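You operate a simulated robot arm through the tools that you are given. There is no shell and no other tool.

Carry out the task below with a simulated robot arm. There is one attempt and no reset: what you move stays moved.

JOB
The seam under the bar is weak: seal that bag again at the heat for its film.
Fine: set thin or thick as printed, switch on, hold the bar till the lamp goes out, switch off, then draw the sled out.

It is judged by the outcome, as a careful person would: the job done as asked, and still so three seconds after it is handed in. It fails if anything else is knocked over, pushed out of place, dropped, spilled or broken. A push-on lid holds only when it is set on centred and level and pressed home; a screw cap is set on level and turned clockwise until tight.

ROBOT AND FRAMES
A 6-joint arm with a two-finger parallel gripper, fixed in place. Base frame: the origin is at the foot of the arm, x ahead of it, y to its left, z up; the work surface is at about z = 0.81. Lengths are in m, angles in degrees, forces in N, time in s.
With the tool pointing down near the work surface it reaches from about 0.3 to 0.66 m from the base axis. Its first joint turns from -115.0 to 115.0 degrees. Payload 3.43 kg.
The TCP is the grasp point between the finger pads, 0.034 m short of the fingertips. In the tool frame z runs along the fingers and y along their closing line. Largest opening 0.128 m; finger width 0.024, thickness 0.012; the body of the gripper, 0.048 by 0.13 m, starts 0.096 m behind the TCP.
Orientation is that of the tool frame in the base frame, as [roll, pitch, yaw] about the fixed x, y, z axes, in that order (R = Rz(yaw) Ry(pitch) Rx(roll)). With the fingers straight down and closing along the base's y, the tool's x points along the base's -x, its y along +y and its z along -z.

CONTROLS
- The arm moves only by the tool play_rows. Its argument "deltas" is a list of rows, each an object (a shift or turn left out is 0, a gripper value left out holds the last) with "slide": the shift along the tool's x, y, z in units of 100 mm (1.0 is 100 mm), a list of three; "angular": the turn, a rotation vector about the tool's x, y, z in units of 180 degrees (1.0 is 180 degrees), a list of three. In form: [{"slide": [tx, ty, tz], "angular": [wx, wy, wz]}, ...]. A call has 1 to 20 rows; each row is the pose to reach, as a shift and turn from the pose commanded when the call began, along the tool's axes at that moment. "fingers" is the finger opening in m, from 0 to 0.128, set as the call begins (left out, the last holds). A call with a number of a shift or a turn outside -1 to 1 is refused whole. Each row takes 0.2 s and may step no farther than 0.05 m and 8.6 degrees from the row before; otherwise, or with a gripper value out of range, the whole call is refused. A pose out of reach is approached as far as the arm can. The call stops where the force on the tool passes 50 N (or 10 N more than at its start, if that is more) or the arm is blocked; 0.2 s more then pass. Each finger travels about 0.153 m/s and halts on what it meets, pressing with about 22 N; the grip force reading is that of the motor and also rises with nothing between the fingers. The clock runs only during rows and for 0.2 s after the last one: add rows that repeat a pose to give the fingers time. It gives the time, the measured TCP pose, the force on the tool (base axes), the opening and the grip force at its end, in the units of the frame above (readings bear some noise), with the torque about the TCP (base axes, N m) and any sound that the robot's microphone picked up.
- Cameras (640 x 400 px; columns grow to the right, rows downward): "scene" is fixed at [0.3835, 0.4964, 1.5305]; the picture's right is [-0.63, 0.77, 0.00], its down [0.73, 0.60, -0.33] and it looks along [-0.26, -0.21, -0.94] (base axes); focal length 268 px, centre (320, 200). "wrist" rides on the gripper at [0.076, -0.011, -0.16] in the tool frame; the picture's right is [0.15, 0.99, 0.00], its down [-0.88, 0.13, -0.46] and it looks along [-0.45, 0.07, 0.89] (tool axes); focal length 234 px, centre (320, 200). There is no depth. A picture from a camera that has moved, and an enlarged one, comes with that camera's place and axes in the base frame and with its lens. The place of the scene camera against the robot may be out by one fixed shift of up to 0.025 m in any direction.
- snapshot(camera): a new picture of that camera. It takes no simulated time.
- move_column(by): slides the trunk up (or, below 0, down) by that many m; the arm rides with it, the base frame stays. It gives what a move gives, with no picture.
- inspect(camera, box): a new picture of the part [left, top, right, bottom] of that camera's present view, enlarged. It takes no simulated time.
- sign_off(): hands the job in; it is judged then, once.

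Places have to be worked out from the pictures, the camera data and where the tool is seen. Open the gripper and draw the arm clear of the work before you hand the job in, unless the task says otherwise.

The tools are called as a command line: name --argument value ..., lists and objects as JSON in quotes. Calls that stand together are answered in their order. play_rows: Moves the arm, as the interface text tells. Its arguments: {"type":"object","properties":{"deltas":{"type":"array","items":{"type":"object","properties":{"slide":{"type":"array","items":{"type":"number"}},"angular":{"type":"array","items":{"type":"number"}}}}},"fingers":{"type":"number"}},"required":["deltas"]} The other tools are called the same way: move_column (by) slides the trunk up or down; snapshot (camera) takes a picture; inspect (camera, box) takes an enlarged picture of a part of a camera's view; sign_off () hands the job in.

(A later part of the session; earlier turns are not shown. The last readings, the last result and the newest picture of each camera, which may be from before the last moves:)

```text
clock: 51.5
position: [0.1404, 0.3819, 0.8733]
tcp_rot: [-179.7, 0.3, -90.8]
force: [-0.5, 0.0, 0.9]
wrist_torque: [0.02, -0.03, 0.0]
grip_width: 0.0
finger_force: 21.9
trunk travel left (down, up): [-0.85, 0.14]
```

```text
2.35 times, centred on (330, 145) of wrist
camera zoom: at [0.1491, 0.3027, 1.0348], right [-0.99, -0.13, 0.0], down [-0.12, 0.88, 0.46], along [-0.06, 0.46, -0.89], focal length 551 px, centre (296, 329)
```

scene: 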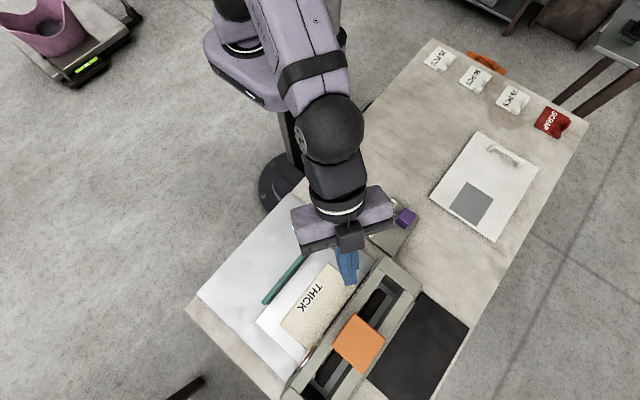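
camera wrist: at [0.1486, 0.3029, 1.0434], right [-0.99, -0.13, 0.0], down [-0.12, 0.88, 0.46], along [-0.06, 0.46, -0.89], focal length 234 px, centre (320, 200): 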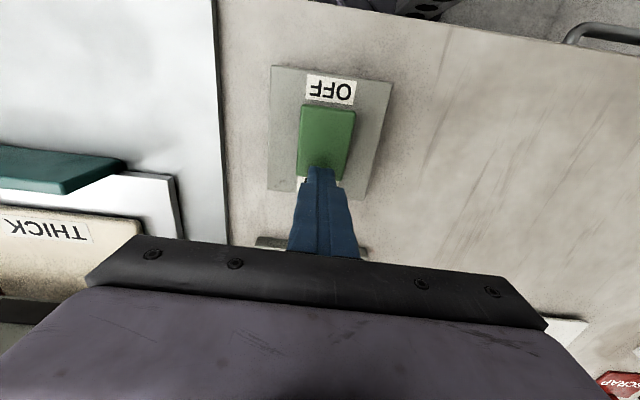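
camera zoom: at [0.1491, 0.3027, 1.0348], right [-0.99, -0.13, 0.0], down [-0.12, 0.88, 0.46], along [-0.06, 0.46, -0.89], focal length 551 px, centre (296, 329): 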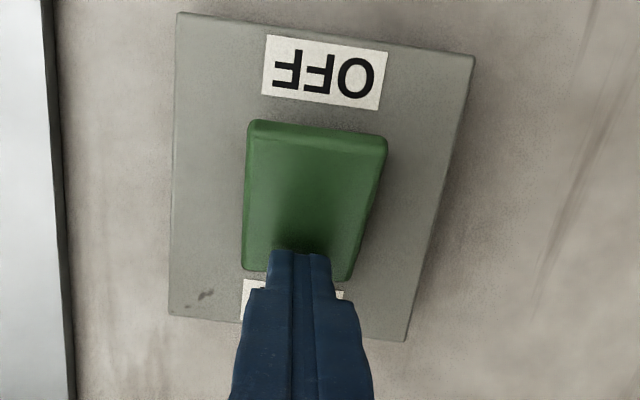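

The rocker tilted to ON with little force. I'll press 4 mm more to reach its stop, then lift and check.

play_rows --deltas '[{"slide": [0, 0, 0.02]}, {"slide": [0, 0, 0.04]}, {"slide": [0, 0, 0.04]}]'

inspect --camera "wrist" --box '[220, 60, 440, 230]'

inspect --camera "scene" --box '[280, 335, 350, 400]'

```text
clock: 52.4
position: [0.1397, 0.3838, 0.8713]
tcp_rot: [-179.7, 0.8, -90.8]
force: [2.5, 1.9, 31.6]
wrist_torque: [-0.32, -0.09, 0.02]
grip_width: 0.0003
finger_force: 21.8
trunk travel left (down, up): [-0.85, 0.14]
```

```text
2.35 times, centred on (330, 145) of wrist
camera zoom: at [0.1489, 0.303, 1.0329], right [-0.99, -0.13, -0.01], down [-0.12, 0.88, 0.47], along [-0.06, 0.46, -0.88], focal length 551 px, centre (296, 329)
```

zoom: 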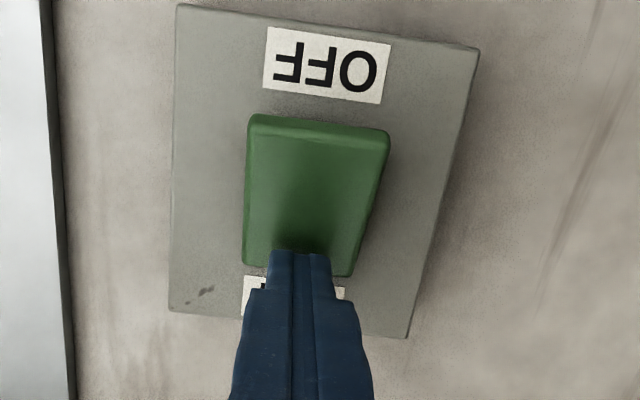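

```text
6.15 times, centred on (315, 368) of scene
camera zoom: at [0.3835, 0.4964, 1.5305], right [-0.63, 0.77, 0.0], down [0.73, 0.6, -0.33], along [-0.26, -0.21, -0.94], focal length 1646 px, centre (351, -831)
```

zoom: 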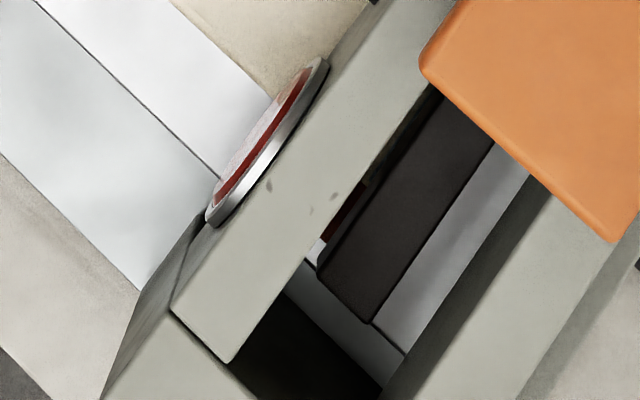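

The rocker is at its ON stop. I'll lift, take a quick look at it, and return to the pad the same way as before.

play_rows --deltas '[{"slide": [0, 0, -0.3]}, {"slide": [0, 0, -0.65]}, {"slide": [0, 0, -1.0]}]'

play_rows --deltas '[{"slide": [0, -0.3, -0.3]}, {"slide": [0, -0.65, -0.6]}, {"slide": [0, -1.0, -0.85]}]'

snapshot --camera "wrist"

inspect --camera "scene" --box '[310, 160, 370, 215]'

```text
clock: 53.1
position: [0.1392, 0.3795, 0.9693]
tcp_rot: [-179.8, 0.2, -91.0]
force: [0.4, -1.2, 1.0]
wrist_torque: [0.03, 0.01, 0.02]
grip_width: 0.0003
finger_force: 21.9
trunk travel left (down, up): [-0.85, 0.14]
```

```text
clock: 54.0
position: [0.2382, 0.3788, 1.0567]
tcp_rot: [-179.8, 0.1, -90.9]
force: [0.4, 0.1, -0.9]
wrist_torque: [-0.02, 0.03, -0.02]
grip_width: 0.0
finger_force: 21.6
trunk travel left (down, up): [-0.85, 0.14]
```

```text
taken
camera wrist: at [0.2478, 0.3, 1.2175], right [-0.99, -0.13, 0.0], down [-0.12, 0.88, 0.46], along [-0.06, 0.46, -0.89], focal length 234 px, centre (320, 200)
```

wrist: 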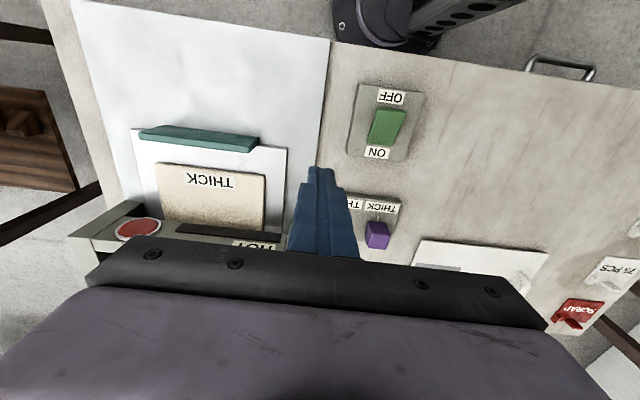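

```text
7.27 times, centred on (340, 188) of scene
camera zoom: at [0.3835, 0.4964, 1.5305], right [-0.63, 0.77, 0.0], down [0.73, 0.6, -0.33], along [-0.26, -0.21, -0.94], focal length 1946 px, centre (174, 291)
```

zoom: 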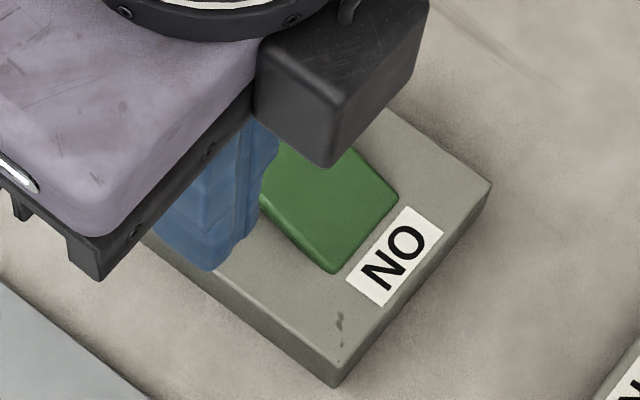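

inspect --camera "wrist" --box '[90, 200, 190, 260]'

play_rows --deltas '[{"slide": [0, 0, 0], "angular": [0, 0, 0.045]}, {"slide": [-0.1, 0, 0], "angular": [0, 0, 0.09]}, {"slide": [-0.2, 0, 0], "angular": [0, 0, 0.135]}, {"slide": [-0.3, 0, 0], "angular": [0, 0, 0.182]}]'

```text
6.40 times, centred on (140, 230) of wrist
camera zoom: at [0.2478, 0.3, 1.2175], right [-0.99, -0.13, 0.0], down [-0.12, 0.88, 0.46], along [-0.06, 0.46, -0.89], focal length 1499 px, centre (1472, 8)
```

zoom: 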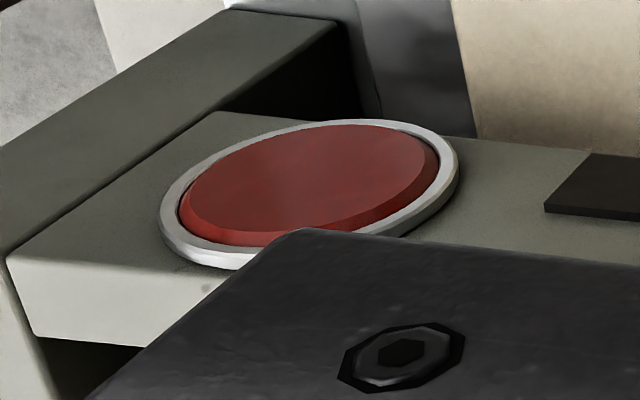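

```text
clock: 55.0
position: [0.239, 0.4105, 1.056]
tcp_rot: [-179.9, 0.3, -123.9]
force: [0.9, 0.3, -1.0]
wrist_torque: [-0.01, 0.06, 0.0]
grip_width: 0.0
finger_force: 22.3
trunk travel left (down, up): [-0.85, 0.14]
```

Back above the bag side; the lamp lens still looks dull with the bar up. I'll extend, tilt 30° and hover over the pad again.

play_rows --deltas '[{"slide": [-0.2, -0.11, -0.1], "angular": [0, 0, 0]}, {"slide": [-0.4, -0.22, -0.2], "angular": [0, 0, 0]}, {"slide": [-0.6, -0.33, -0.3], "angular": [0, -0.042, 0]}, {"slide": [-0.6, -0.33, -0.3], "angular": [0, -0.084, 0]}, {"slide": [-0.6, -0.33, -0.3], "angular": [0, -0.126, 0]}, {"slide": [-0.6, -0.33, -0.3], "angular": [0, -0.1667, 0]}, {"slide": [-0.6, -0.33, -0.3], "angular": [0, -0.1667, 0]}]'

```text
clock: 56.5
position: [0.3, 0.4399, 1.0866]
tcp_rot: [-180.0, 30.4, -123.7]
force: [-0.5, -0.2, -0.7]
wrist_torque: [-0.01, 0.01, 0.02]
grip_width: 0.0
finger_force: 22.5
trunk travel left (down, up): [-0.85, 0.14]
```

play_rows --deltas '[{"slide": [-0.29, 0, 0.167]}, {"slide": [-0.58, 0, 0.334]}, {"slide": [-0.866, 0, 0.5]}]'

play_rows --deltas '[{"slide": [-0.36, 0, 0.21]}, {"slide": [-0.66, 0, 0.4]}, {"slide": [-0.527, 0, 0.766]}, {"slide": [-0.527, 0, 0.766]}]'

inspect --camera "wrist" --box '[150, 50, 450, 250]'

```text
clock: 57.4
position: [0.3556, 0.5239, 1.0853]
tcp_rot: [-179.9, 30.2, -123.6]
force: [0.1, 0.7, -0.2]
wrist_torque: [-0.04, -0.01, -0.02]
grip_width: 0.0
finger_force: 21.9
trunk travel left (down, up): [-0.85, 0.14]
```

```text
clock: 58.4
position: [0.4028, 0.5912, 1.0472]
tcp_rot: [180.0, 30.5, -123.7]
force: [-0.5, -0.1, -0.1]
wrist_torque: [0.02, -0.03, 0.05]
grip_width: 0.0002
finger_force: 21.8
trunk travel left (down, up): [-0.85, 0.14]
```

```text
2.00 times, centred on (300, 150) of wrist
camera zoom: at [0.3302, 0.4627, 1.1489], right [-0.89, 0.44, -0.07], down [0.18, 0.51, 0.84], along [0.41, 0.74, -0.54], focal length 468 px, centre (360, 300)
```

zoom: 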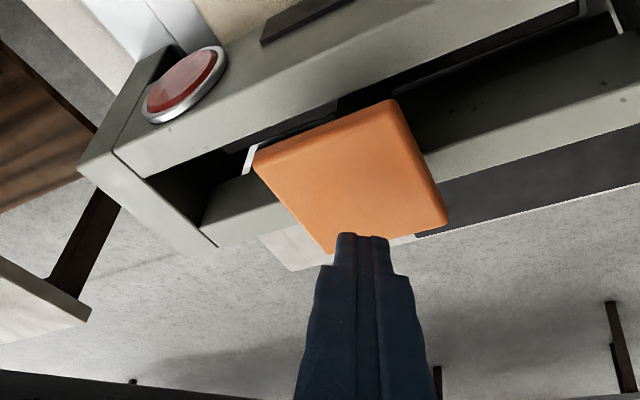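

I'm over the pad again. I'll press down to about 25–30 N and look at the lamp at once.

play_rows --deltas '[{"slide": [0.1, 0, 0.173]}, {"slide": [0.175, 0, 0.303]}, {"slide": [0.22, 0, 0.381]}, {"slide": [0.25, 0, 0.433]}, {"slide": [0.28, 0, 0.485]}, {"slide": [0.3, 0, 0.52]}]'

inspect --camera "wrist" --box '[150, 50, 450, 250]'

```text
clock: 59.8
position: [0.4025, 0.5946, 0.9933]
tcp_rot: [179.8, 31.1, -123.7]
force: [-0.6, -0.7, 22.7]
wrist_torque: [0.14, -0.12, -0.01]
grip_width: 0.0001
finger_force: 21.6
trunk travel left (down, up): [-0.85, 0.14]
```

```text
2.00 times, centred on (300, 150) of wrist
camera zoom: at [0.3296, 0.4633, 1.0926], right [-0.89, 0.44, -0.07], down [0.18, 0.5, 0.85], along [0.41, 0.74, -0.53], focal length 468 px, centre (360, 300)
```

zoom: 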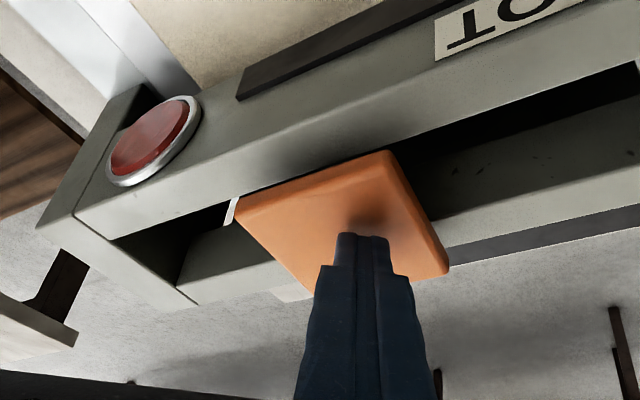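

play_rows --deltas '[{"slide": [0.03, 0, 0.05]}, {"slide": [0.03, 0, 0.05]}, {"slide": [0.03, 0, 0.05]}]'

inspect --camera "wrist" --box '[190, 80, 270, 160]'

snapshot --camera "scene"

```text
clock: 60.5
position: [0.4028, 0.5937, 0.9929]
tcp_rot: [179.9, 31.6, -123.7]
force: [-2.5, -4.4, 35.8]
wrist_torque: [0.11, -0.05, -0.01]
grip_width: 0.0
finger_force: 21.2
trunk travel left (down, up): [-0.85, 0.14]
```

```text
5.00 times, centred on (230, 120) of wrist
camera zoom: at [0.329, 0.4622, 1.0909], right [-0.89, 0.44, -0.08], down [0.18, 0.5, 0.85], along [0.42, 0.75, -0.52], focal length 1171 px, centre (770, 600)
```

zoom: 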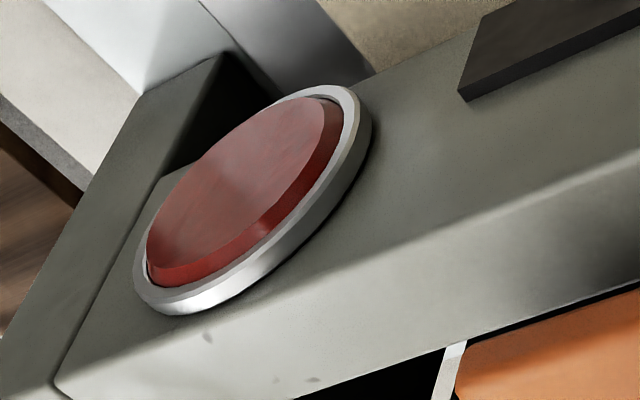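

```text
taken
```

scene: 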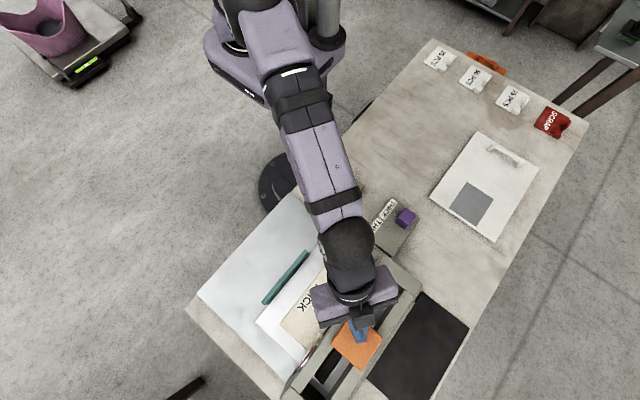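

inspect --camera "scene" --box '[280, 335, 350, 400]'

inspect --camera "wrist" --box '[240, 100, 400, 200]'

```text
6.15 times, centred on (315, 368) of scene
camera zoom: at [0.3835, 0.4964, 1.5305], right [-0.63, 0.77, 0.0], down [0.73, 0.6, -0.33], along [-0.26, -0.21, -0.94], focal length 1646 px, centre (351, -831)
```

zoom: 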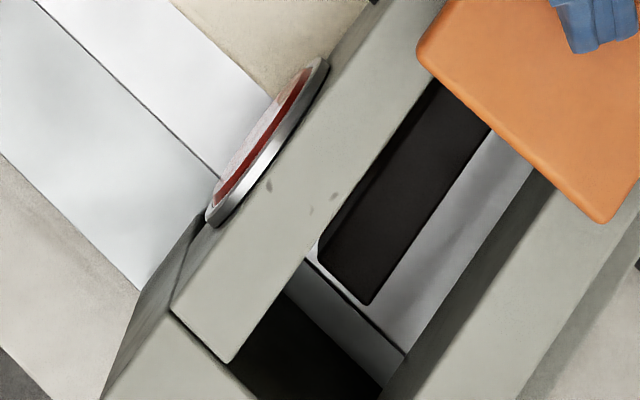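

```text
4.00 times, centred on (320, 150) of wrist
camera zoom: at [0.329, 0.4622, 1.0909], right [-0.89, 0.44, -0.08], down [0.18, 0.5, 0.85], along [0.42, 0.75, -0.52], focal length 937 px, centre (320, 400)
```

zoom: 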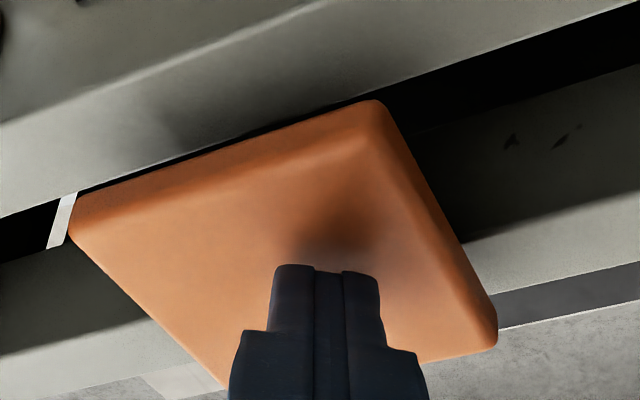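

The bar is visibly down on the seam, yet the lamp stays dull. I'll hold a few more seconds in case it responds late.

play_rows --deltas '[{"slide": [0, 0, 0]}, {"slide": [0, 0, 0]}, {"slide": [0, 0, 0]}, {"slide": [0, 0, 0]}, {"slide": [0, 0, 0]}, {"slide": [0, 0, 0]}, {"slide": [0, 0, 0]}, {"slide": [0, 0, 0]}]'

inspect --camera "wrist" --box '[190, 80, 270, 160]'

```text
clock: 62.4
position: [0.4015, 0.5946, 0.9927]
tcp_rot: [179.9, 31.7, -123.7]
force: [-3.2, -4.6, 36.5]
wrist_torque: [0.08, 0.0, 0.06]
grip_width: 0.0
finger_force: 21.9
trunk travel left (down, up): [-0.85, 0.14]
```

```text
5.00 times, centred on (230, 120) of wrist
camera zoom: at [0.329, 0.4622, 1.0909], right [-0.89, 0.44, -0.08], down [0.18, 0.5, 0.85], along [0.42, 0.75, -0.52], focal length 1171 px, centre (770, 600)
```

zoom: 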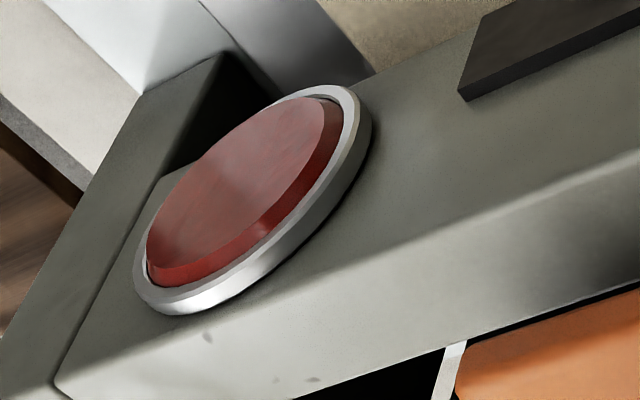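

Still no lamp with the rocker ON-end-down, so I'll test the other position. I'll lift off, press the rocker to its OFF-labelled level stop and try the bar again, which does no harm if it's truly off.

play_rows --deltas '[{"slide": [-0.1, 0, -0.173]}, {"slide": [-0.25, 0, -0.433]}, {"slide": [-0.4, 0, -0.693]}]'

play_rows --deltas '[{"slide": [0.35, 0, -0.2]}, {"slide": [0.7, 0, -0.4]}, {"slide": [1.0, 0, -0.577]}]'

play_rows --deltas '[{"slide": [0.2, 0, -0.12], "angular": [0, 0.042, 0]}, {"slide": [0.4, 0, -0.24], "angular": [0, 0.084, 0]}, {"slide": [0.6, 0, -0.36], "angular": [0, 0.126, 0]}, {"slide": [0.866, 0, -0.5], "angular": [0, 0.169, 0]}, {"slide": [0.866, 0, -0.5], "angular": [0, 0.169, 0]}]'

play_rows --deltas '[{"slide": [0.1, 0.2, 0], "angular": [0, 0, -0.045]}, {"slide": [0.2, 0.4, 0], "angular": [0, 0, -0.09]}, {"slide": [0.4, 0.6, 0], "angular": [0, 0, -0.135]}, {"slide": [0.6, 0.8, 0], "angular": [0, 0, -0.182]}, {"slide": [0.7, 0.9, 0], "angular": [0, 0, -0.182]}]'

```text
clock: 63.1
position: [0.4018, 0.5926, 1.0578]
tcp_rot: [-179.9, 30.1, -123.7]
force: [0.3, 0.4, -1.2]
wrist_torque: [-0.06, -0.01, -0.01]
grip_width: 0.0001
finger_force: 22.2
trunk travel left (down, up): [-0.85, 0.14]
```

```text
clock: 64.0
position: [0.3364, 0.4973, 1.0625]
tcp_rot: [-179.9, 30.5, -123.7]
force: [-0.2, 0.3, 0.8]
wrist_torque: [0.05, -0.02, 0.01]
grip_width: 0.0003
finger_force: 21.9
trunk travel left (down, up): [-0.85, 0.14]
```

```text
clock: 65.2
position: [0.2826, 0.4129, 1.059]
tcp_rot: [-180.0, -0.3, -123.5]
force: [-0.2, 0.0, 0.2]
wrist_torque: [0.0, -0.01, -0.01]
grip_width: 0.0003
finger_force: 22.0
trunk travel left (down, up): [-0.85, 0.14]
```

```text
clock: 66.3
position: [0.1676, 0.4074, 1.0588]
tcp_rot: [-180.0, 0.0, -90.8]
force: [-0.9, -0.5, 0.0]
wrist_torque: [0.01, 0.01, -0.03]
grip_width: 0.0
finger_force: 21.8
trunk travel left (down, up): [-0.85, 0.14]
```

play_rows --deltas '[{"slide": [0.25, 0.1, 0.3]}, {"slide": [0.5, 0.2, 0.6]}, {"slide": [0.77, 0.29, 0.85]}, {"slide": [0.77, 0.29, 1.0]}, {"slide": [0.77, 0.29, 1.0]}]'

inspect --camera "wrist" --box '[220, 60, 440, 230]'

```text
clock: 67.5
position: [0.1375, 0.3285, 0.9607]
tcp_rot: [-180.0, 0.0, -90.9]
force: [0.3, 0.7, 0.4]
wrist_torque: [-0.01, -0.01, -0.03]
grip_width: 0.0002
finger_force: 22.3
trunk travel left (down, up): [-0.85, 0.14]
```

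```text
2.35 times, centred on (330, 145) of wrist
camera zoom: at [0.1477, 0.251, 1.1215], right [-0.99, -0.13, 0.0], down [-0.12, 0.88, 0.46], along [-0.06, 0.45, -0.89], focal length 551 px, centre (296, 329)
```

zoom: 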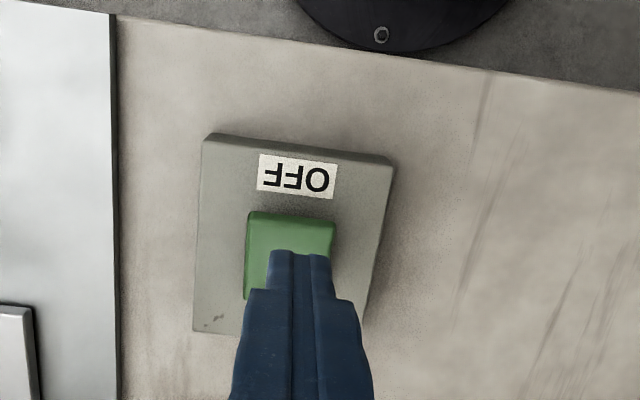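

play_rows --deltas '[{"slide": [0, 0, 0.3]}, {"slide": [0, 0, 0.55]}, {"slide": [0, 0, 0.62]}, {"slide": [0, 0, 0.67]}, {"slide": [0, 0, 0.71]}, {"slide": [0, 0, 0.75]}, {"slide": [0, 0, 0.78]}, {"slide": [0, 0, 0.78]}]'

inspect --camera "wrist" --box '[220, 60, 440, 230]'

```text
clock: 69.3
position: [0.1388, 0.3294, 0.8836]
tcp_rot: [-179.9, 0.3, -90.9]
force: [4.8, -3.1, 34.2]
wrist_torque: [-0.25, -0.07, -0.03]
grip_width: 0.0001
finger_force: 22.1
trunk travel left (down, up): [-0.85, 0.14]
```

```text
2.35 times, centred on (330, 145) of wrist
camera zoom: at [0.1484, 0.2507, 1.0455], right [-0.99, -0.13, 0.0], down [-0.12, 0.88, 0.46], along [-0.06, 0.46, -0.89], focal length 551 px, centre (296, 329)
```

zoom: 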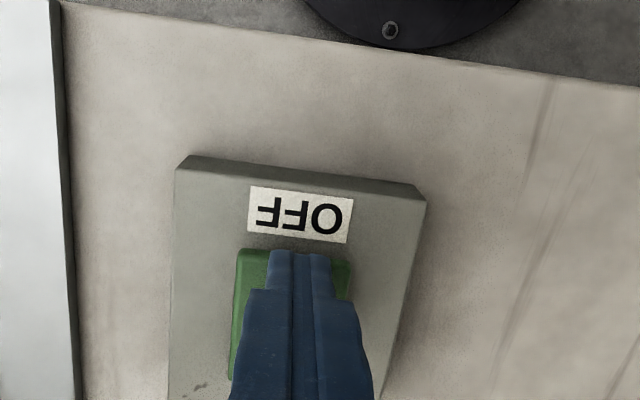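

The OFF end is at its stop with the rocker level. I'll go back to the pad along the same route.

play_rows --deltas '[{"slide": [0, 0, -0.3]}, {"slide": [0, 0, -0.65]}, {"slide": [0, 0, -1.0]}]'

play_rows --deltas '[{"slide": [-0.15, -0.3, -0.25]}, {"slide": [-0.3, -0.65, -0.5]}, {"slide": [-0.52, -1.0, -0.72]}]'

play_rows --deltas '[{"slide": [0, 0, 0], "angular": [0, 0, 0.045]}, {"slide": [-0.1, 0, 0], "angular": [0, 0, 0.09]}, {"slide": [-0.2, 0, 0], "angular": [0, 0, 0.135]}, {"slide": [-0.3, 0, 0], "angular": [0, 0, 0.182]}]'

play_rows --deltas '[{"slide": [-0.2, -0.11, -0.1], "angular": [0, 0, 0]}, {"slide": [-0.4, -0.22, -0.2], "angular": [0, 0, 0]}, {"slide": [-0.6, -0.33, -0.3], "angular": [0, -0.042, 0]}, {"slide": [-0.6, -0.33, -0.3], "angular": [0, -0.084, 0]}, {"slide": [-0.6, -0.33, -0.3], "angular": [0, -0.126, 0]}, {"slide": [-0.6, -0.33, -0.3], "angular": [0, -0.1667, 0]}, {"slide": [-0.6, -0.33, -0.3], "angular": [0, -0.1667, 0]}]'

snapshot --camera "wrist"

```text
clock: 70.2
position: [0.1399, 0.3288, 0.9813]
tcp_rot: [180.0, -0.2, -90.9]
force: [-0.1, 0.2, 0.6]
wrist_torque: [0.03, -0.02, -0.01]
grip_width: 0.0
finger_force: 22.3
trunk travel left (down, up): [-0.85, 0.14]
```

```text
clock: 71.0
position: [0.239, 0.3808, 1.0528]
tcp_rot: [179.9, -0.1, -90.9]
force: [0.6, -0.2, -0.6]
wrist_torque: [0.0, 0.02, -0.02]
grip_width: 0.0
finger_force: 21.9
trunk travel left (down, up): [-0.85, 0.14]
```

```text
clock: 72.0
position: [0.2393, 0.41, 1.0526]
tcp_rot: [180.0, -0.1, -123.8]
force: [-0.9, 0.2, -0.5]
wrist_torque: [-0.02, -0.02, 0.02]
grip_width: 0.0002
finger_force: 21.7
trunk travel left (down, up): [-0.85, 0.14]
```

```text
clock: 73.5
position: [0.3002, 0.4436, 1.0852]
tcp_rot: [-180.0, 29.9, -123.8]
force: [-0.2, 0.5, 0.0]
wrist_torque: [-0.01, -0.06, -0.05]
grip_width: 0.0
finger_force: 22.1
trunk travel left (down, up): [-0.85, 0.14]
```

```text
taken
camera wrist: at [0.2283, 0.3132, 1.1861], right [-0.89, 0.44, -0.07], down [0.19, 0.52, 0.84], along [0.41, 0.73, -0.55], focal length 234 px, centre (320, 200)
```

wrist: 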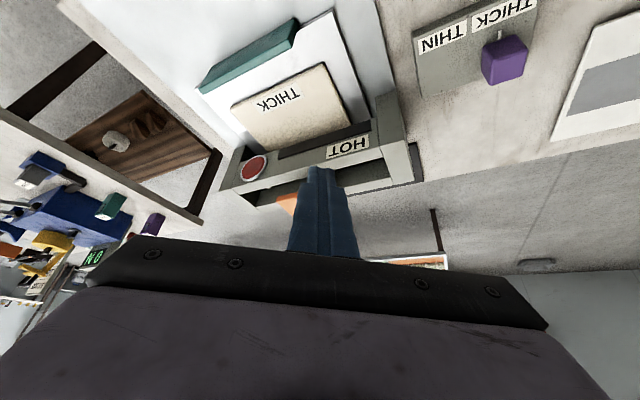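

play_rows --deltas '[{"slide": [-0.29, 0, 0.167]}, {"slide": [-0.58, 0, 0.334]}, {"slide": [-0.866, 0, 0.5]}]'

play_rows --deltas '[{"slide": [-0.36, 0, 0.21]}, {"slide": [-0.64, 0, 0.39]}, {"slide": [-0.51, 0, 0.75]}, {"slide": [-0.51, 0, 0.75]}]'

play_rows --deltas '[{"slide": [0.1, 0, 0.173]}, {"slide": [0.175, 0, 0.303]}, {"slide": [0.22, 0, 0.381]}, {"slide": [0.25, 0, 0.433]}, {"slide": [0.28, 0, 0.485]}, {"slide": [0.3, 0, 0.52]}]'

inspect --camera "wrist" --box '[150, 50, 450, 250]'

```text
clock: 74.3
position: [0.3583, 0.5267, 1.0834]
tcp_rot: [-179.9, 29.8, -123.6]
force: [0.9, 0.7, -0.1]
wrist_torque: [0.0, 0.0, 0.0]
grip_width: 0.0002
finger_force: 22.1
trunk travel left (down, up): [-0.85, 0.14]
```

```text
clock: 75.3
position: [0.4021, 0.5937, 1.0453]
tcp_rot: [-180.0, 30.0, -123.7]
force: [-1.0, 0.6, 0.5]
wrist_torque: [0.03, 0.02, 0.02]
grip_width: 0.0
finger_force: 21.3
trunk travel left (down, up): [-0.85, 0.14]
```

```text
clock: 76.8
position: [0.4008, 0.5907, 0.993]
tcp_rot: [179.9, 30.8, -123.6]
force: [2.1, -5.9, 30.0]
wrist_torque: [0.0, -0.22, 0.02]
grip_width: 0.0001
finger_force: 21.9
trunk travel left (down, up): [-0.85, 0.14]
```

```text
2.00 times, centred on (300, 150) of wrist
camera zoom: at [0.33, 0.4607, 1.093], right [-0.89, 0.44, -0.07], down [0.18, 0.51, 0.84], along [0.41, 0.74, -0.53], focal length 468 px, centre (360, 300)
```

zoom: 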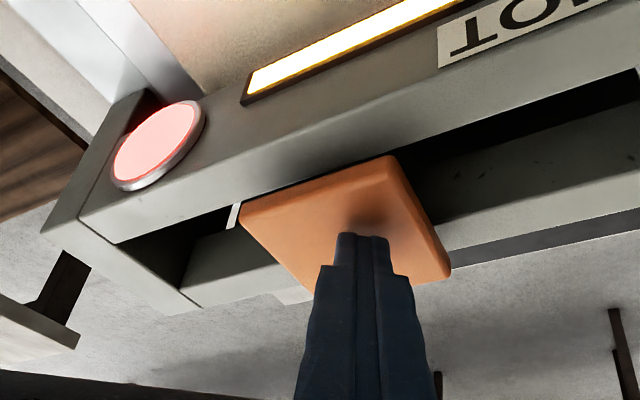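

The lamp is lit and the HOT strip glows, so this rocker position is the powered one. I'll hold the bar and check the lamp in short bursts.

play_rows --deltas '[{"slide": [0, 0, 0]}, {"slide": [0, 0, 0]}, {"slide": [0, 0, 0]}]'

inspect --camera "wrist" --box '[150, 50, 450, 250]'

```text
clock: 77.5
position: [0.4027, 0.5913, 0.9932]
tcp_rot: [180.0, 30.9, -123.8]
force: [4.2, -5.9, 30.4]
wrist_torque: [0.02, -0.3, -0.12]
grip_width: 0.0
finger_force: 22.0
trunk travel left (down, up): [-0.85, 0.14]
```

```text
2.00 times, centred on (300, 150) of wrist
camera zoom: at [0.3301, 0.4607, 1.0931], right [-0.89, 0.44, -0.07], down [0.18, 0.51, 0.84], along [0.41, 0.74, -0.53], focal length 468 px, centre (360, 300)
```

zoom: 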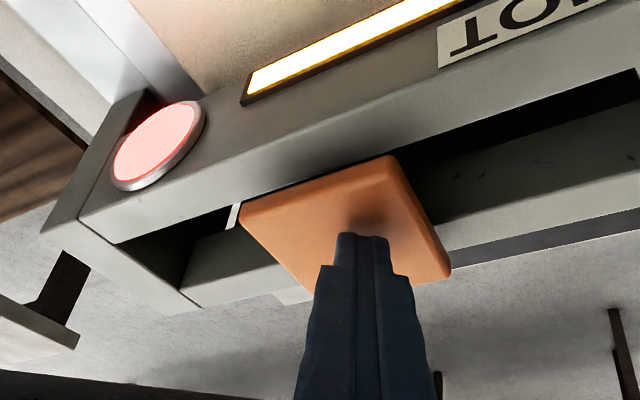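

Still lit. I'll hold on.

play_rows --deltas '[{"slide": [0, 0, 0]}, {"slide": [0, 0, 0]}, {"slide": [0, 0, 0]}]'

inspect --camera "wrist" --box '[190, 80, 270, 160]'

```text
clock: 78.3
position: [0.4028, 0.5909, 0.9918]
tcp_rot: [179.9, 30.9, -123.7]
force: [5.7, -5.8, 29.2]
wrist_torque: [-0.07, -0.31, -0.15]
grip_width: 0.0002
finger_force: 21.8
trunk travel left (down, up): [-0.85, 0.14]
```

```text
5.00 times, centred on (230, 120) of wrist
camera zoom: at [0.3301, 0.4607, 1.0931], right [-0.89, 0.44, -0.07], down [0.18, 0.51, 0.84], along [0.41, 0.74, -0.53], focal length 1171 px, centre (770, 600)
```

zoom: 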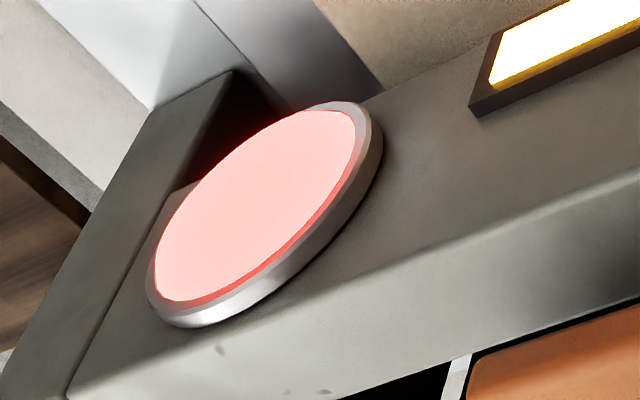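

The lamp is still lit, so I'll continue to hold.

play_rows --deltas '[{"slide": [0, 0, 0]}, {"slide": [0, 0, 0]}, {"slide": [0, 0, 0]}]'

inspect --camera "wrist" --box '[190, 80, 270, 160]'

```text
clock: 79.2
position: [0.4036, 0.5926, 0.9936]
tcp_rot: [179.9, 30.9, -123.7]
force: [6.8, -6.4, 30.1]
wrist_torque: [-0.06, -0.35, -0.1]
grip_width: 0.0001
finger_force: 22.2
trunk travel left (down, up): [-0.85, 0.14]
```

```text
5.00 times, centred on (230, 120) of wrist
camera zoom: at [0.3301, 0.4607, 1.0931], right [-0.89, 0.44, -0.07], down [0.18, 0.51, 0.84], along [0.41, 0.74, -0.53], focal length 1171 px, centre (770, 600)
```

zoom: 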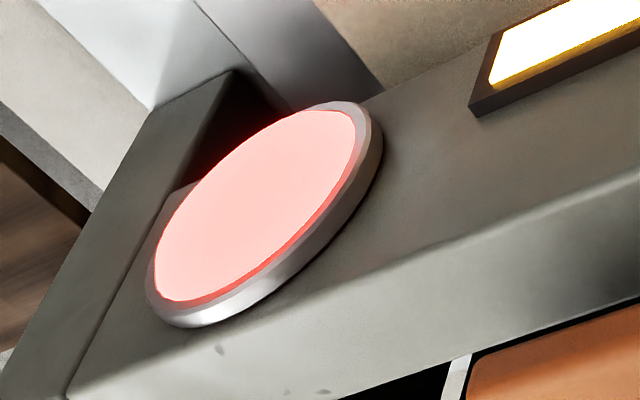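

Still lit. I'll keep the pressure steady.

play_rows --deltas '[{"slide": [0, 0, 0]}, {"slide": [0, 0, 0]}, {"slide": [0, 0, 0]}]'

inspect --camera "wrist" --box '[190, 80, 270, 160]'

```text
clock: 80.0
position: [0.4026, 0.5918, 0.993]
tcp_rot: [179.9, 30.9, -123.7]
force: [6.1, -6.8, 29.0]
wrist_torque: [-0.05, -0.35, -0.03]
grip_width: 0.0001
finger_force: 21.7
trunk travel left (down, up): [-0.85, 0.14]
```

```text
5.00 times, centred on (230, 120) of wrist
camera zoom: at [0.3301, 0.4607, 1.0931], right [-0.89, 0.44, -0.07], down [0.18, 0.51, 0.84], along [0.41, 0.74, -0.53], focal length 1171 px, centre (770, 600)
```

zoom: 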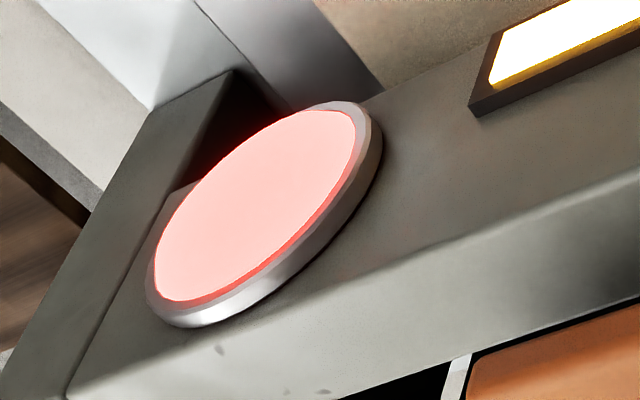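

play_rows --deltas '[{"slide": [0, 0, 0]}, {"slide": [0, 0, 0]}, {"slide": [0, 0, 0]}]'

inspect --camera "wrist" --box '[190, 80, 270, 160]'

```text
clock: 80.8
position: [0.4025, 0.5915, 0.9922]
tcp_rot: [179.8, 30.9, -123.7]
force: [6.4, -5.7, 30.2]
wrist_torque: [-0.02, -0.36, -0.02]
grip_width: 0.0
finger_force: 22.4
trunk travel left (down, up): [-0.85, 0.14]
```

```text
5.00 times, centred on (230, 120) of wrist
camera zoom: at [0.3301, 0.4607, 1.093], right [-0.89, 0.44, -0.07], down [0.18, 0.51, 0.84], along [0.41, 0.74, -0.53], focal length 1171 px, centre (770, 600)
```

zoom: 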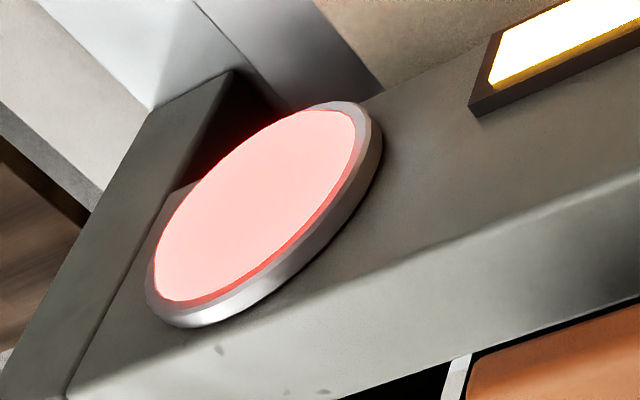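

The lamp is still on and the bar force is steady at 30 N. I'll keep holding.

play_rows --deltas '[{"slide": [0, 0, 0]}, {"slide": [0, 0, 0]}, {"slide": [0, 0, 0]}]'

inspect --camera "wrist" --box '[190, 80, 270, 160]'

```text
clock: 81.5
position: [0.4027, 0.5907, 0.9923]
tcp_rot: [179.9, 30.9, -123.7]
force: [5.9, -5.9, 30.4]
wrist_torque: [-0.09, -0.34, -0.06]
grip_width: 0.0001
finger_force: 21.9
trunk travel left (down, up): [-0.85, 0.14]
```

```text
5.00 times, centred on (230, 120) of wrist
camera zoom: at [0.3301, 0.4608, 1.093], right [-0.89, 0.44, -0.07], down [0.18, 0.51, 0.84], along [0.41, 0.74, -0.53], focal length 1171 px, centre (770, 600)
```

zoom: 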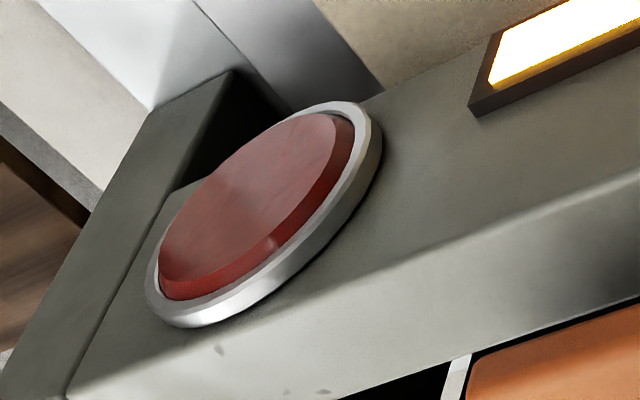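

The lamp has gone out. I'll release the bar right away and head to the rocker to switch off; the lit HOT strip will confirm the power state.

play_rows --deltas '[{"slide": [-0.1, 0, -0.173]}, {"slide": [-0.25, 0, -0.433]}, {"slide": [-0.4, 0, -0.693]}]'

play_rows --deltas '[{"slide": [0.35, 0, -0.2]}, {"slide": [0.7, 0, -0.4]}, {"slide": [1.0, 0, -0.577]}]'

play_rows --deltas '[{"slide": [0.2, 0, -0.12], "angular": [0, 0.042, 0]}, {"slide": [0.4, 0, -0.24], "angular": [0, 0.084, 0]}, {"slide": [0.6, 0, -0.36], "angular": [0, 0.126, 0]}, {"slide": [0.866, 0, -0.5], "angular": [0, 0.167, 0]}, {"slide": [0.866, 0, -0.5], "angular": [0, 0.167, 0]}]'

play_rows --deltas '[{"slide": [0.1, 0.2, 0], "angular": [0, 0, -0.045]}, {"slide": [0.2, 0.4, 0], "angular": [0, 0, -0.09]}, {"slide": [0.3, 0.6, 0], "angular": [0, 0, -0.135]}, {"slide": [0.4, 0.8, 0], "angular": [0, 0, -0.182]}, {"slide": [0.5, 0.9, 0], "angular": [0, 0, -0.182]}]'

snapshot --camera "wrist"

snapshot --camera "scene"

```text
clock: 82.3
position: [0.4022, 0.5922, 1.0624]
tcp_rot: [179.9, 29.8, -123.7]
force: [0.0, -0.1, 0.9]
wrist_torque: [-0.02, 0.01, -0.01]
grip_width: 0.0
finger_force: 21.9
trunk travel left (down, up): [-0.85, 0.14]
```

```text
clock: 83.2
position: [0.3368, 0.4954, 1.0641]
tcp_rot: [-180.0, 30.0, -123.6]
force: [0.1, -0.7, -0.4]
wrist_torque: [0.02, -0.01, 0.0]
grip_width: 0.0
finger_force: 21.7
trunk travel left (down, up): [-0.85, 0.14]
```

```text
clock: 84.3
position: [0.2824, 0.4127, 1.0646]
tcp_rot: [-180.0, -0.2, -123.7]
force: [0.8, -0.2, 0.8]
wrist_torque: [-0.02, 0.0, 0.0]
grip_width: 0.0
finger_force: 21.9
trunk travel left (down, up): [-0.85, 0.14]
```

```text
clock: 85.5
position: [0.1792, 0.4226, 1.0638]
tcp_rot: [179.8, -0.1, -90.8]
force: [-0.5, 0.9, 0.7]
wrist_torque: [0.04, -0.02, -0.05]
grip_width: 0.0
finger_force: 22.1
trunk travel left (down, up): [-0.85, 0.14]
```

```text
taken
camera wrist: at [0.1891, 0.3441, 1.2251], right [-0.99, -0.13, 0.0], down [-0.12, 0.88, 0.45], along [-0.06, 0.45, -0.89], focal length 234 px, centre (320, 200)
```

wrist: 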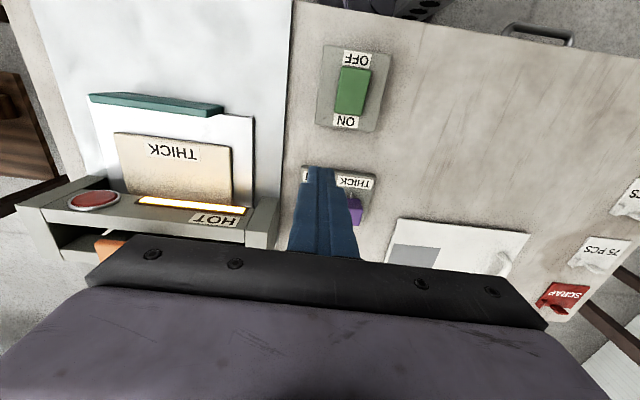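

```text
taken
```

scene: 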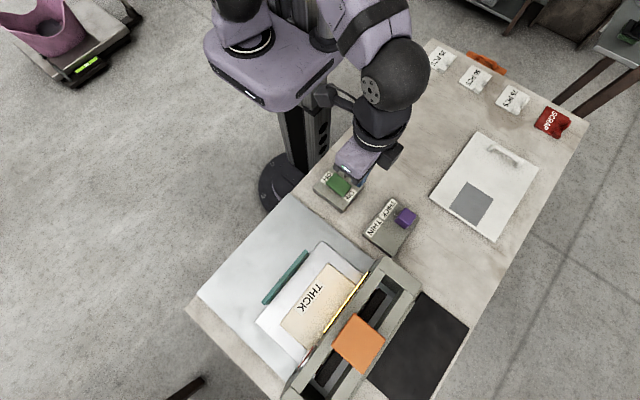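

The HOT strip glows, so the power is on. I'll go above the ON-labelled end and tip the rocker back to its starting position, which was the unpowered state.

play_rows --deltas '[{"slide": [0.2, 0.2, 0.2]}, {"slide": [0.416, 0.4, 0.5]}, {"slide": [0.416, 0.4, 0.85]}, {"slide": [0.416, 0.4, 1.0]}, {"slide": [0.416, 0.4, 1.0]}]'

play_rows --deltas '[{"slide": [0, 0, 0.3]}, {"slide": [0, 0, 0.6]}, {"slide": [0, 0, 0.75]}, {"slide": [0, 0, 0.8]}, {"slide": [0, 0, 0.84]}, {"slide": [0, 0, 0.88]}, {"slide": [0, 0, 0.91]}, {"slide": [0, 0, 0.91]}]'

inspect --camera "wrist" --box '[220, 60, 440, 230]'

inspect --camera "scene" --box '[260, 230, 430, 400]'

```text
clock: 86.8
position: [0.1383, 0.3804, 0.9621]
tcp_rot: [179.9, -0.2, -90.9]
force: [0.3, 0.3, -1.0]
wrist_torque: [0.04, 0.0, -0.02]
grip_width: 0.0
finger_force: 21.8
trunk travel left (down, up): [-0.85, 0.14]
```

```text
clock: 88.5
position: [0.1384, 0.3803, 0.8733]
tcp_rot: [180.0, 0.0, -90.9]
force: [-0.7, 0.9, 8.3]
wrist_torque: [-0.1, 0.05, 0.01]
grip_width: 0.0
finger_force: 22.5
trunk travel left (down, up): [-0.85, 0.14]
```

```text
2.35 times, centred on (330, 145) of wrist
camera zoom: at [0.1479, 0.3032, 1.0351], right [-0.99, -0.13, 0.0], down [-0.12, 0.88, 0.46], along [-0.06, 0.45, -0.89], focal length 551 px, centre (296, 329)
```

zoom: 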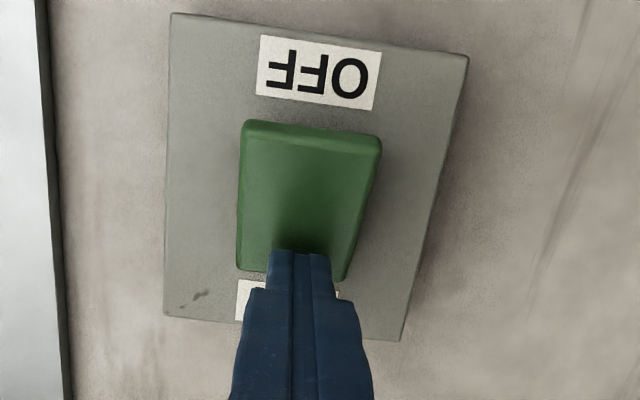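

```text
2.35 times, centred on (345, 315) of scene
camera zoom: at [0.3835, 0.4964, 1.5305], right [-0.63, 0.77, 0.0], down [0.73, 0.6, -0.33], along [-0.26, -0.21, -0.94], focal length 630 px, centre (261, -71)
```

zoom: 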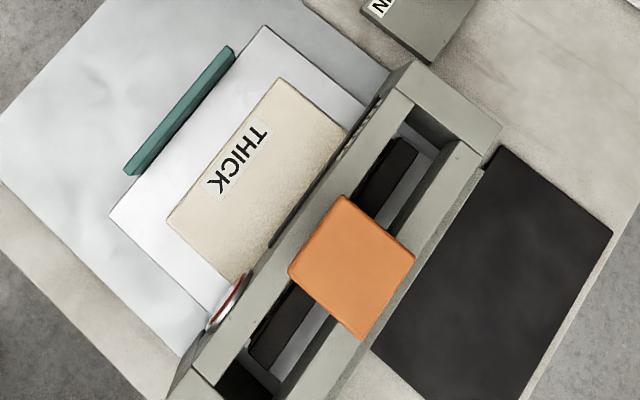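

The HOT strip is dark, so the power is off. I'll press 2 mm more to seat the rocker, then lift clear.

play_rows --deltas '[{"slide": [0, 0, 0.02]}, {"slide": [0, 0, 0.02]}]'

play_rows --deltas '[{"slide": [0, 0, -0.3]}, {"slide": [0, 0, -0.65]}, {"slide": [0, 0, -1.0]}]'

play_rows --deltas '[{"slide": [0.1, -0.3, -0.3]}, {"slide": [0.2, -0.65, -0.6]}, {"slide": [0.3, -1.0, -0.85]}]' --fingers 0.06

snapshot --camera "wrist"

snapshot --camera "scene"

```text
clock: 89.2
position: [0.1388, 0.3826, 0.8728]
tcp_rot: [180.0, 0.2, -90.9]
force: [-3.0, 1.8, 28.0]
wrist_torque: [-0.25, 0.09, 0.05]
grip_width: 0.0
finger_force: 22.3
trunk travel left (down, up): [-0.85, 0.14]
```

```text
clock: 90.0
position: [0.1409, 0.3815, 0.972]
tcp_rot: [179.9, -0.1, -90.9]
force: [0.1, 0.5, 1.3]
wrist_torque: [0.0, -0.05, -0.01]
grip_width: 0.0001
finger_force: 22.1
trunk travel left (down, up): [-0.85, 0.14]
```

```text
clock: 90.8
position: [0.2387, 0.3502, 1.0561]
tcp_rot: [179.8, -0.1, -91.0]
force: [-0.7, 0.5, 0.4]
wrist_torque: [0.06, 0.02, -0.01]
grip_width: 0.0599
finger_force: 0.1
trunk travel left (down, up): [-0.85, 0.14]
```

```text
taken
camera wrist: at [0.2492, 0.2709, 1.2186], right [-0.99, -0.13, 0.0], down [-0.12, 0.88, 0.46], along [-0.06, 0.45, -0.89], focal length 234 px, centre (320, 200)
```

wrist: 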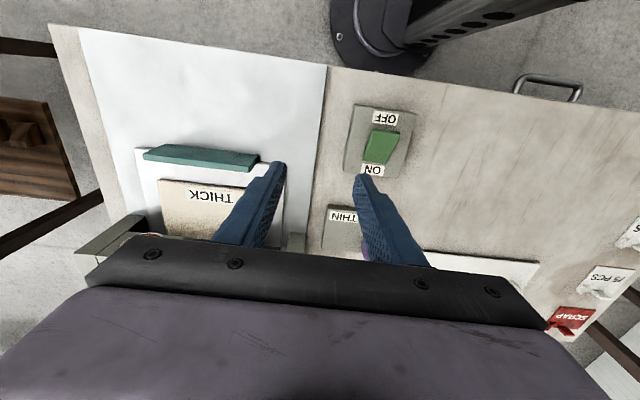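

```text
taken
```

scene: 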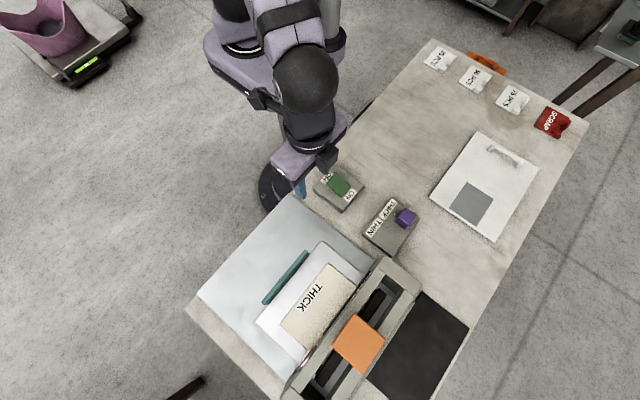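

The power is off and the switch is back to its starting position. I'll zoom on the sled handle.

inspect --camera "wrist" --box '[110, 120, 300, 240]'

inspect --camera "scene" --box '[230, 220, 370, 340]'

```text
3.33 times, centred on (205, 180) of wrist
camera zoom: at [0.2492, 0.2709, 1.2186], right [-0.99, -0.13, 0.0], down [-0.12, 0.88, 0.46], along [-0.06, 0.45, -0.89], focal length 781 px, centre (703, 267)
```

zoom: 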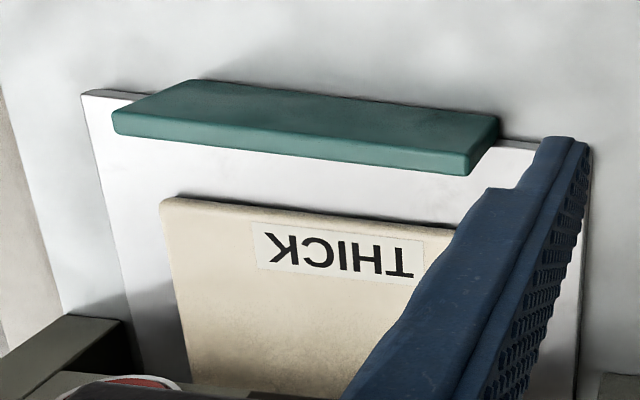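

```text
3.33 times, centred on (300, 280) of scene
camera zoom: at [0.3835, 0.4964, 1.5305], right [-0.63, 0.77, 0.0], down [0.73, 0.6, -0.33], along [-0.26, -0.21, -0.94], focal length 892 px, centre (387, -67)
```

zoom: 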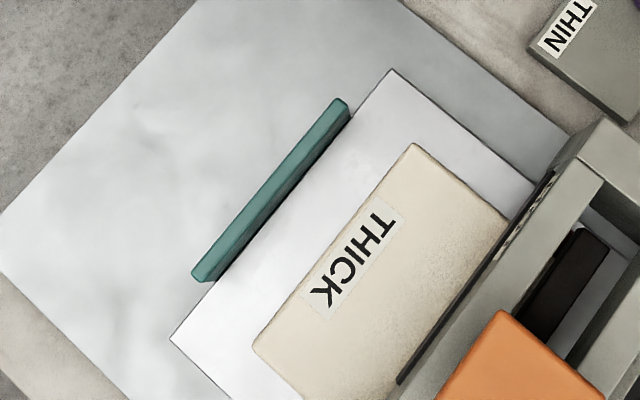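

The handle is an upright plate along x, about 0.33–0.485, at y≈0.405 with its top at z≈0.89. I'll turn the tool so the fingers close along y and move toward it.

play_rows --deltas '[{"slide": [0, -0.08, 0], "angular": [0, 0, 0.045]}, {"slide": [0, -0.16, 0], "angular": [0, 0, 0.09]}, {"slide": [0, -0.24, 0], "angular": [0, 0, 0.135]}, {"slide": [0, -0.32, 0], "angular": [0, 0, 0.18]}, {"slide": [0, -0.4, 0], "angular": [0, 0, 0.225]}, {"slide": [0, -0.48, 0], "angular": [0, 0, 0.27]}, {"slide": [0, -0.56, 0], "angular": [0, 0, 0.315]}, {"slide": [0, -0.64, 0], "angular": [0, 0, 0.36]}, {"slide": [0, -0.72, 0], "angular": [0, 0, 0.405]}, {"slide": [0, -0.8, 0], "angular": [0, 0, 0.45]}, {"slide": [0, -0.9, 0], "angular": [0, 0, 0.494]}, {"slide": [0, -0.9, 0], "angular": [0, 0, 0.494]}]'

snapshot --camera "wrist"

```text
clock: 93.3
position: [0.3288, 0.3475, 1.0569]
tcp_rot: [-180.0, -0.1, -179.9]
force: [0.2, -0.9, 0.2]
wrist_torque: [0.0, 0.04, 0.0]
grip_width: 0.06
finger_force: 0.1
trunk travel left (down, up): [-0.85, 0.14]
```

```text
taken
camera wrist: at [0.2531, 0.3352, 1.2185], right [-0.15, 0.99, 0.0], down [0.88, 0.13, 0.45], along [0.45, 0.07, -0.89], focal length 234 px, centre (320, 200)
```

wrist: 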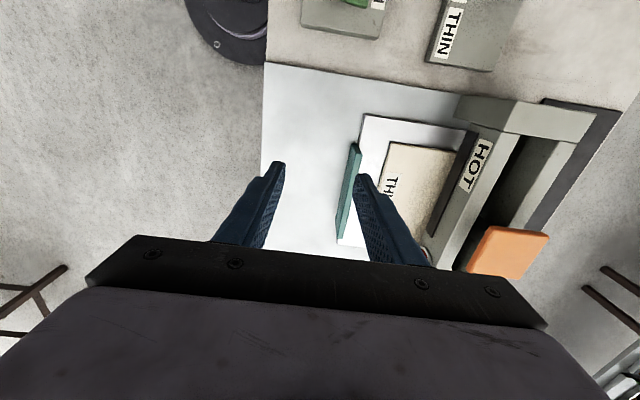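

play_rows --deltas '[{"slide": [-0.27, 0.19, 0.2]}, {"slide": [-0.53, 0.38, 0.4]}, {"slide": [-0.78, 0.57, 0.6]}, {"slide": [-0.78, 0.57, 0.6]}]'

snapshot --camera "wrist"

inspect --camera "scene" --box '[230, 180, 410, 340]'

```text
clock: 94.3
position: [0.4066, 0.4049, 0.9966]
tcp_rot: [-179.9, -0.1, -179.8]
force: [-0.1, -0.8, 0.4]
wrist_torque: [-0.02, -0.04, -0.02]
grip_width: 0.0598
finger_force: 0.1
trunk travel left (down, up): [-0.85, 0.14]
```

```text
taken
camera wrist: at [0.3296, 0.391, 1.159], right [-0.15, 0.99, 0.0], down [0.88, 0.13, 0.46], along [0.45, 0.07, -0.89], focal length 234 px, centre (320, 200)
```

wrist: 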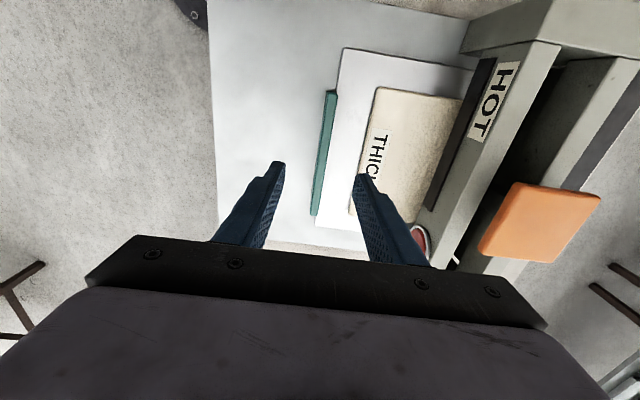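

```text
2.50 times, centred on (320, 260) of scene
camera zoom: at [0.3835, 0.4964, 1.5305], right [-0.63, 0.77, 0.0], down [0.73, 0.6, -0.33], along [-0.26, -0.21, -0.94], focal length 669 px, centre (320, 50)
```

zoom: 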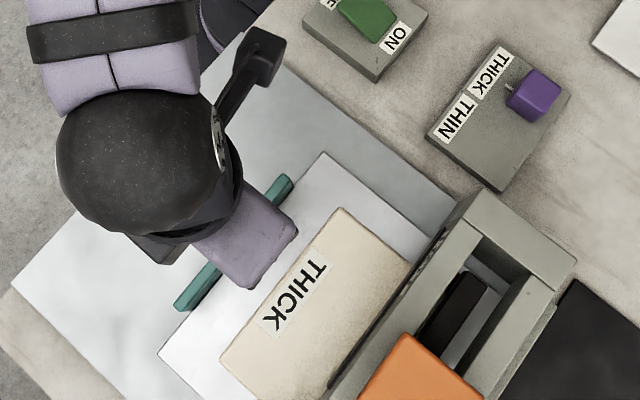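

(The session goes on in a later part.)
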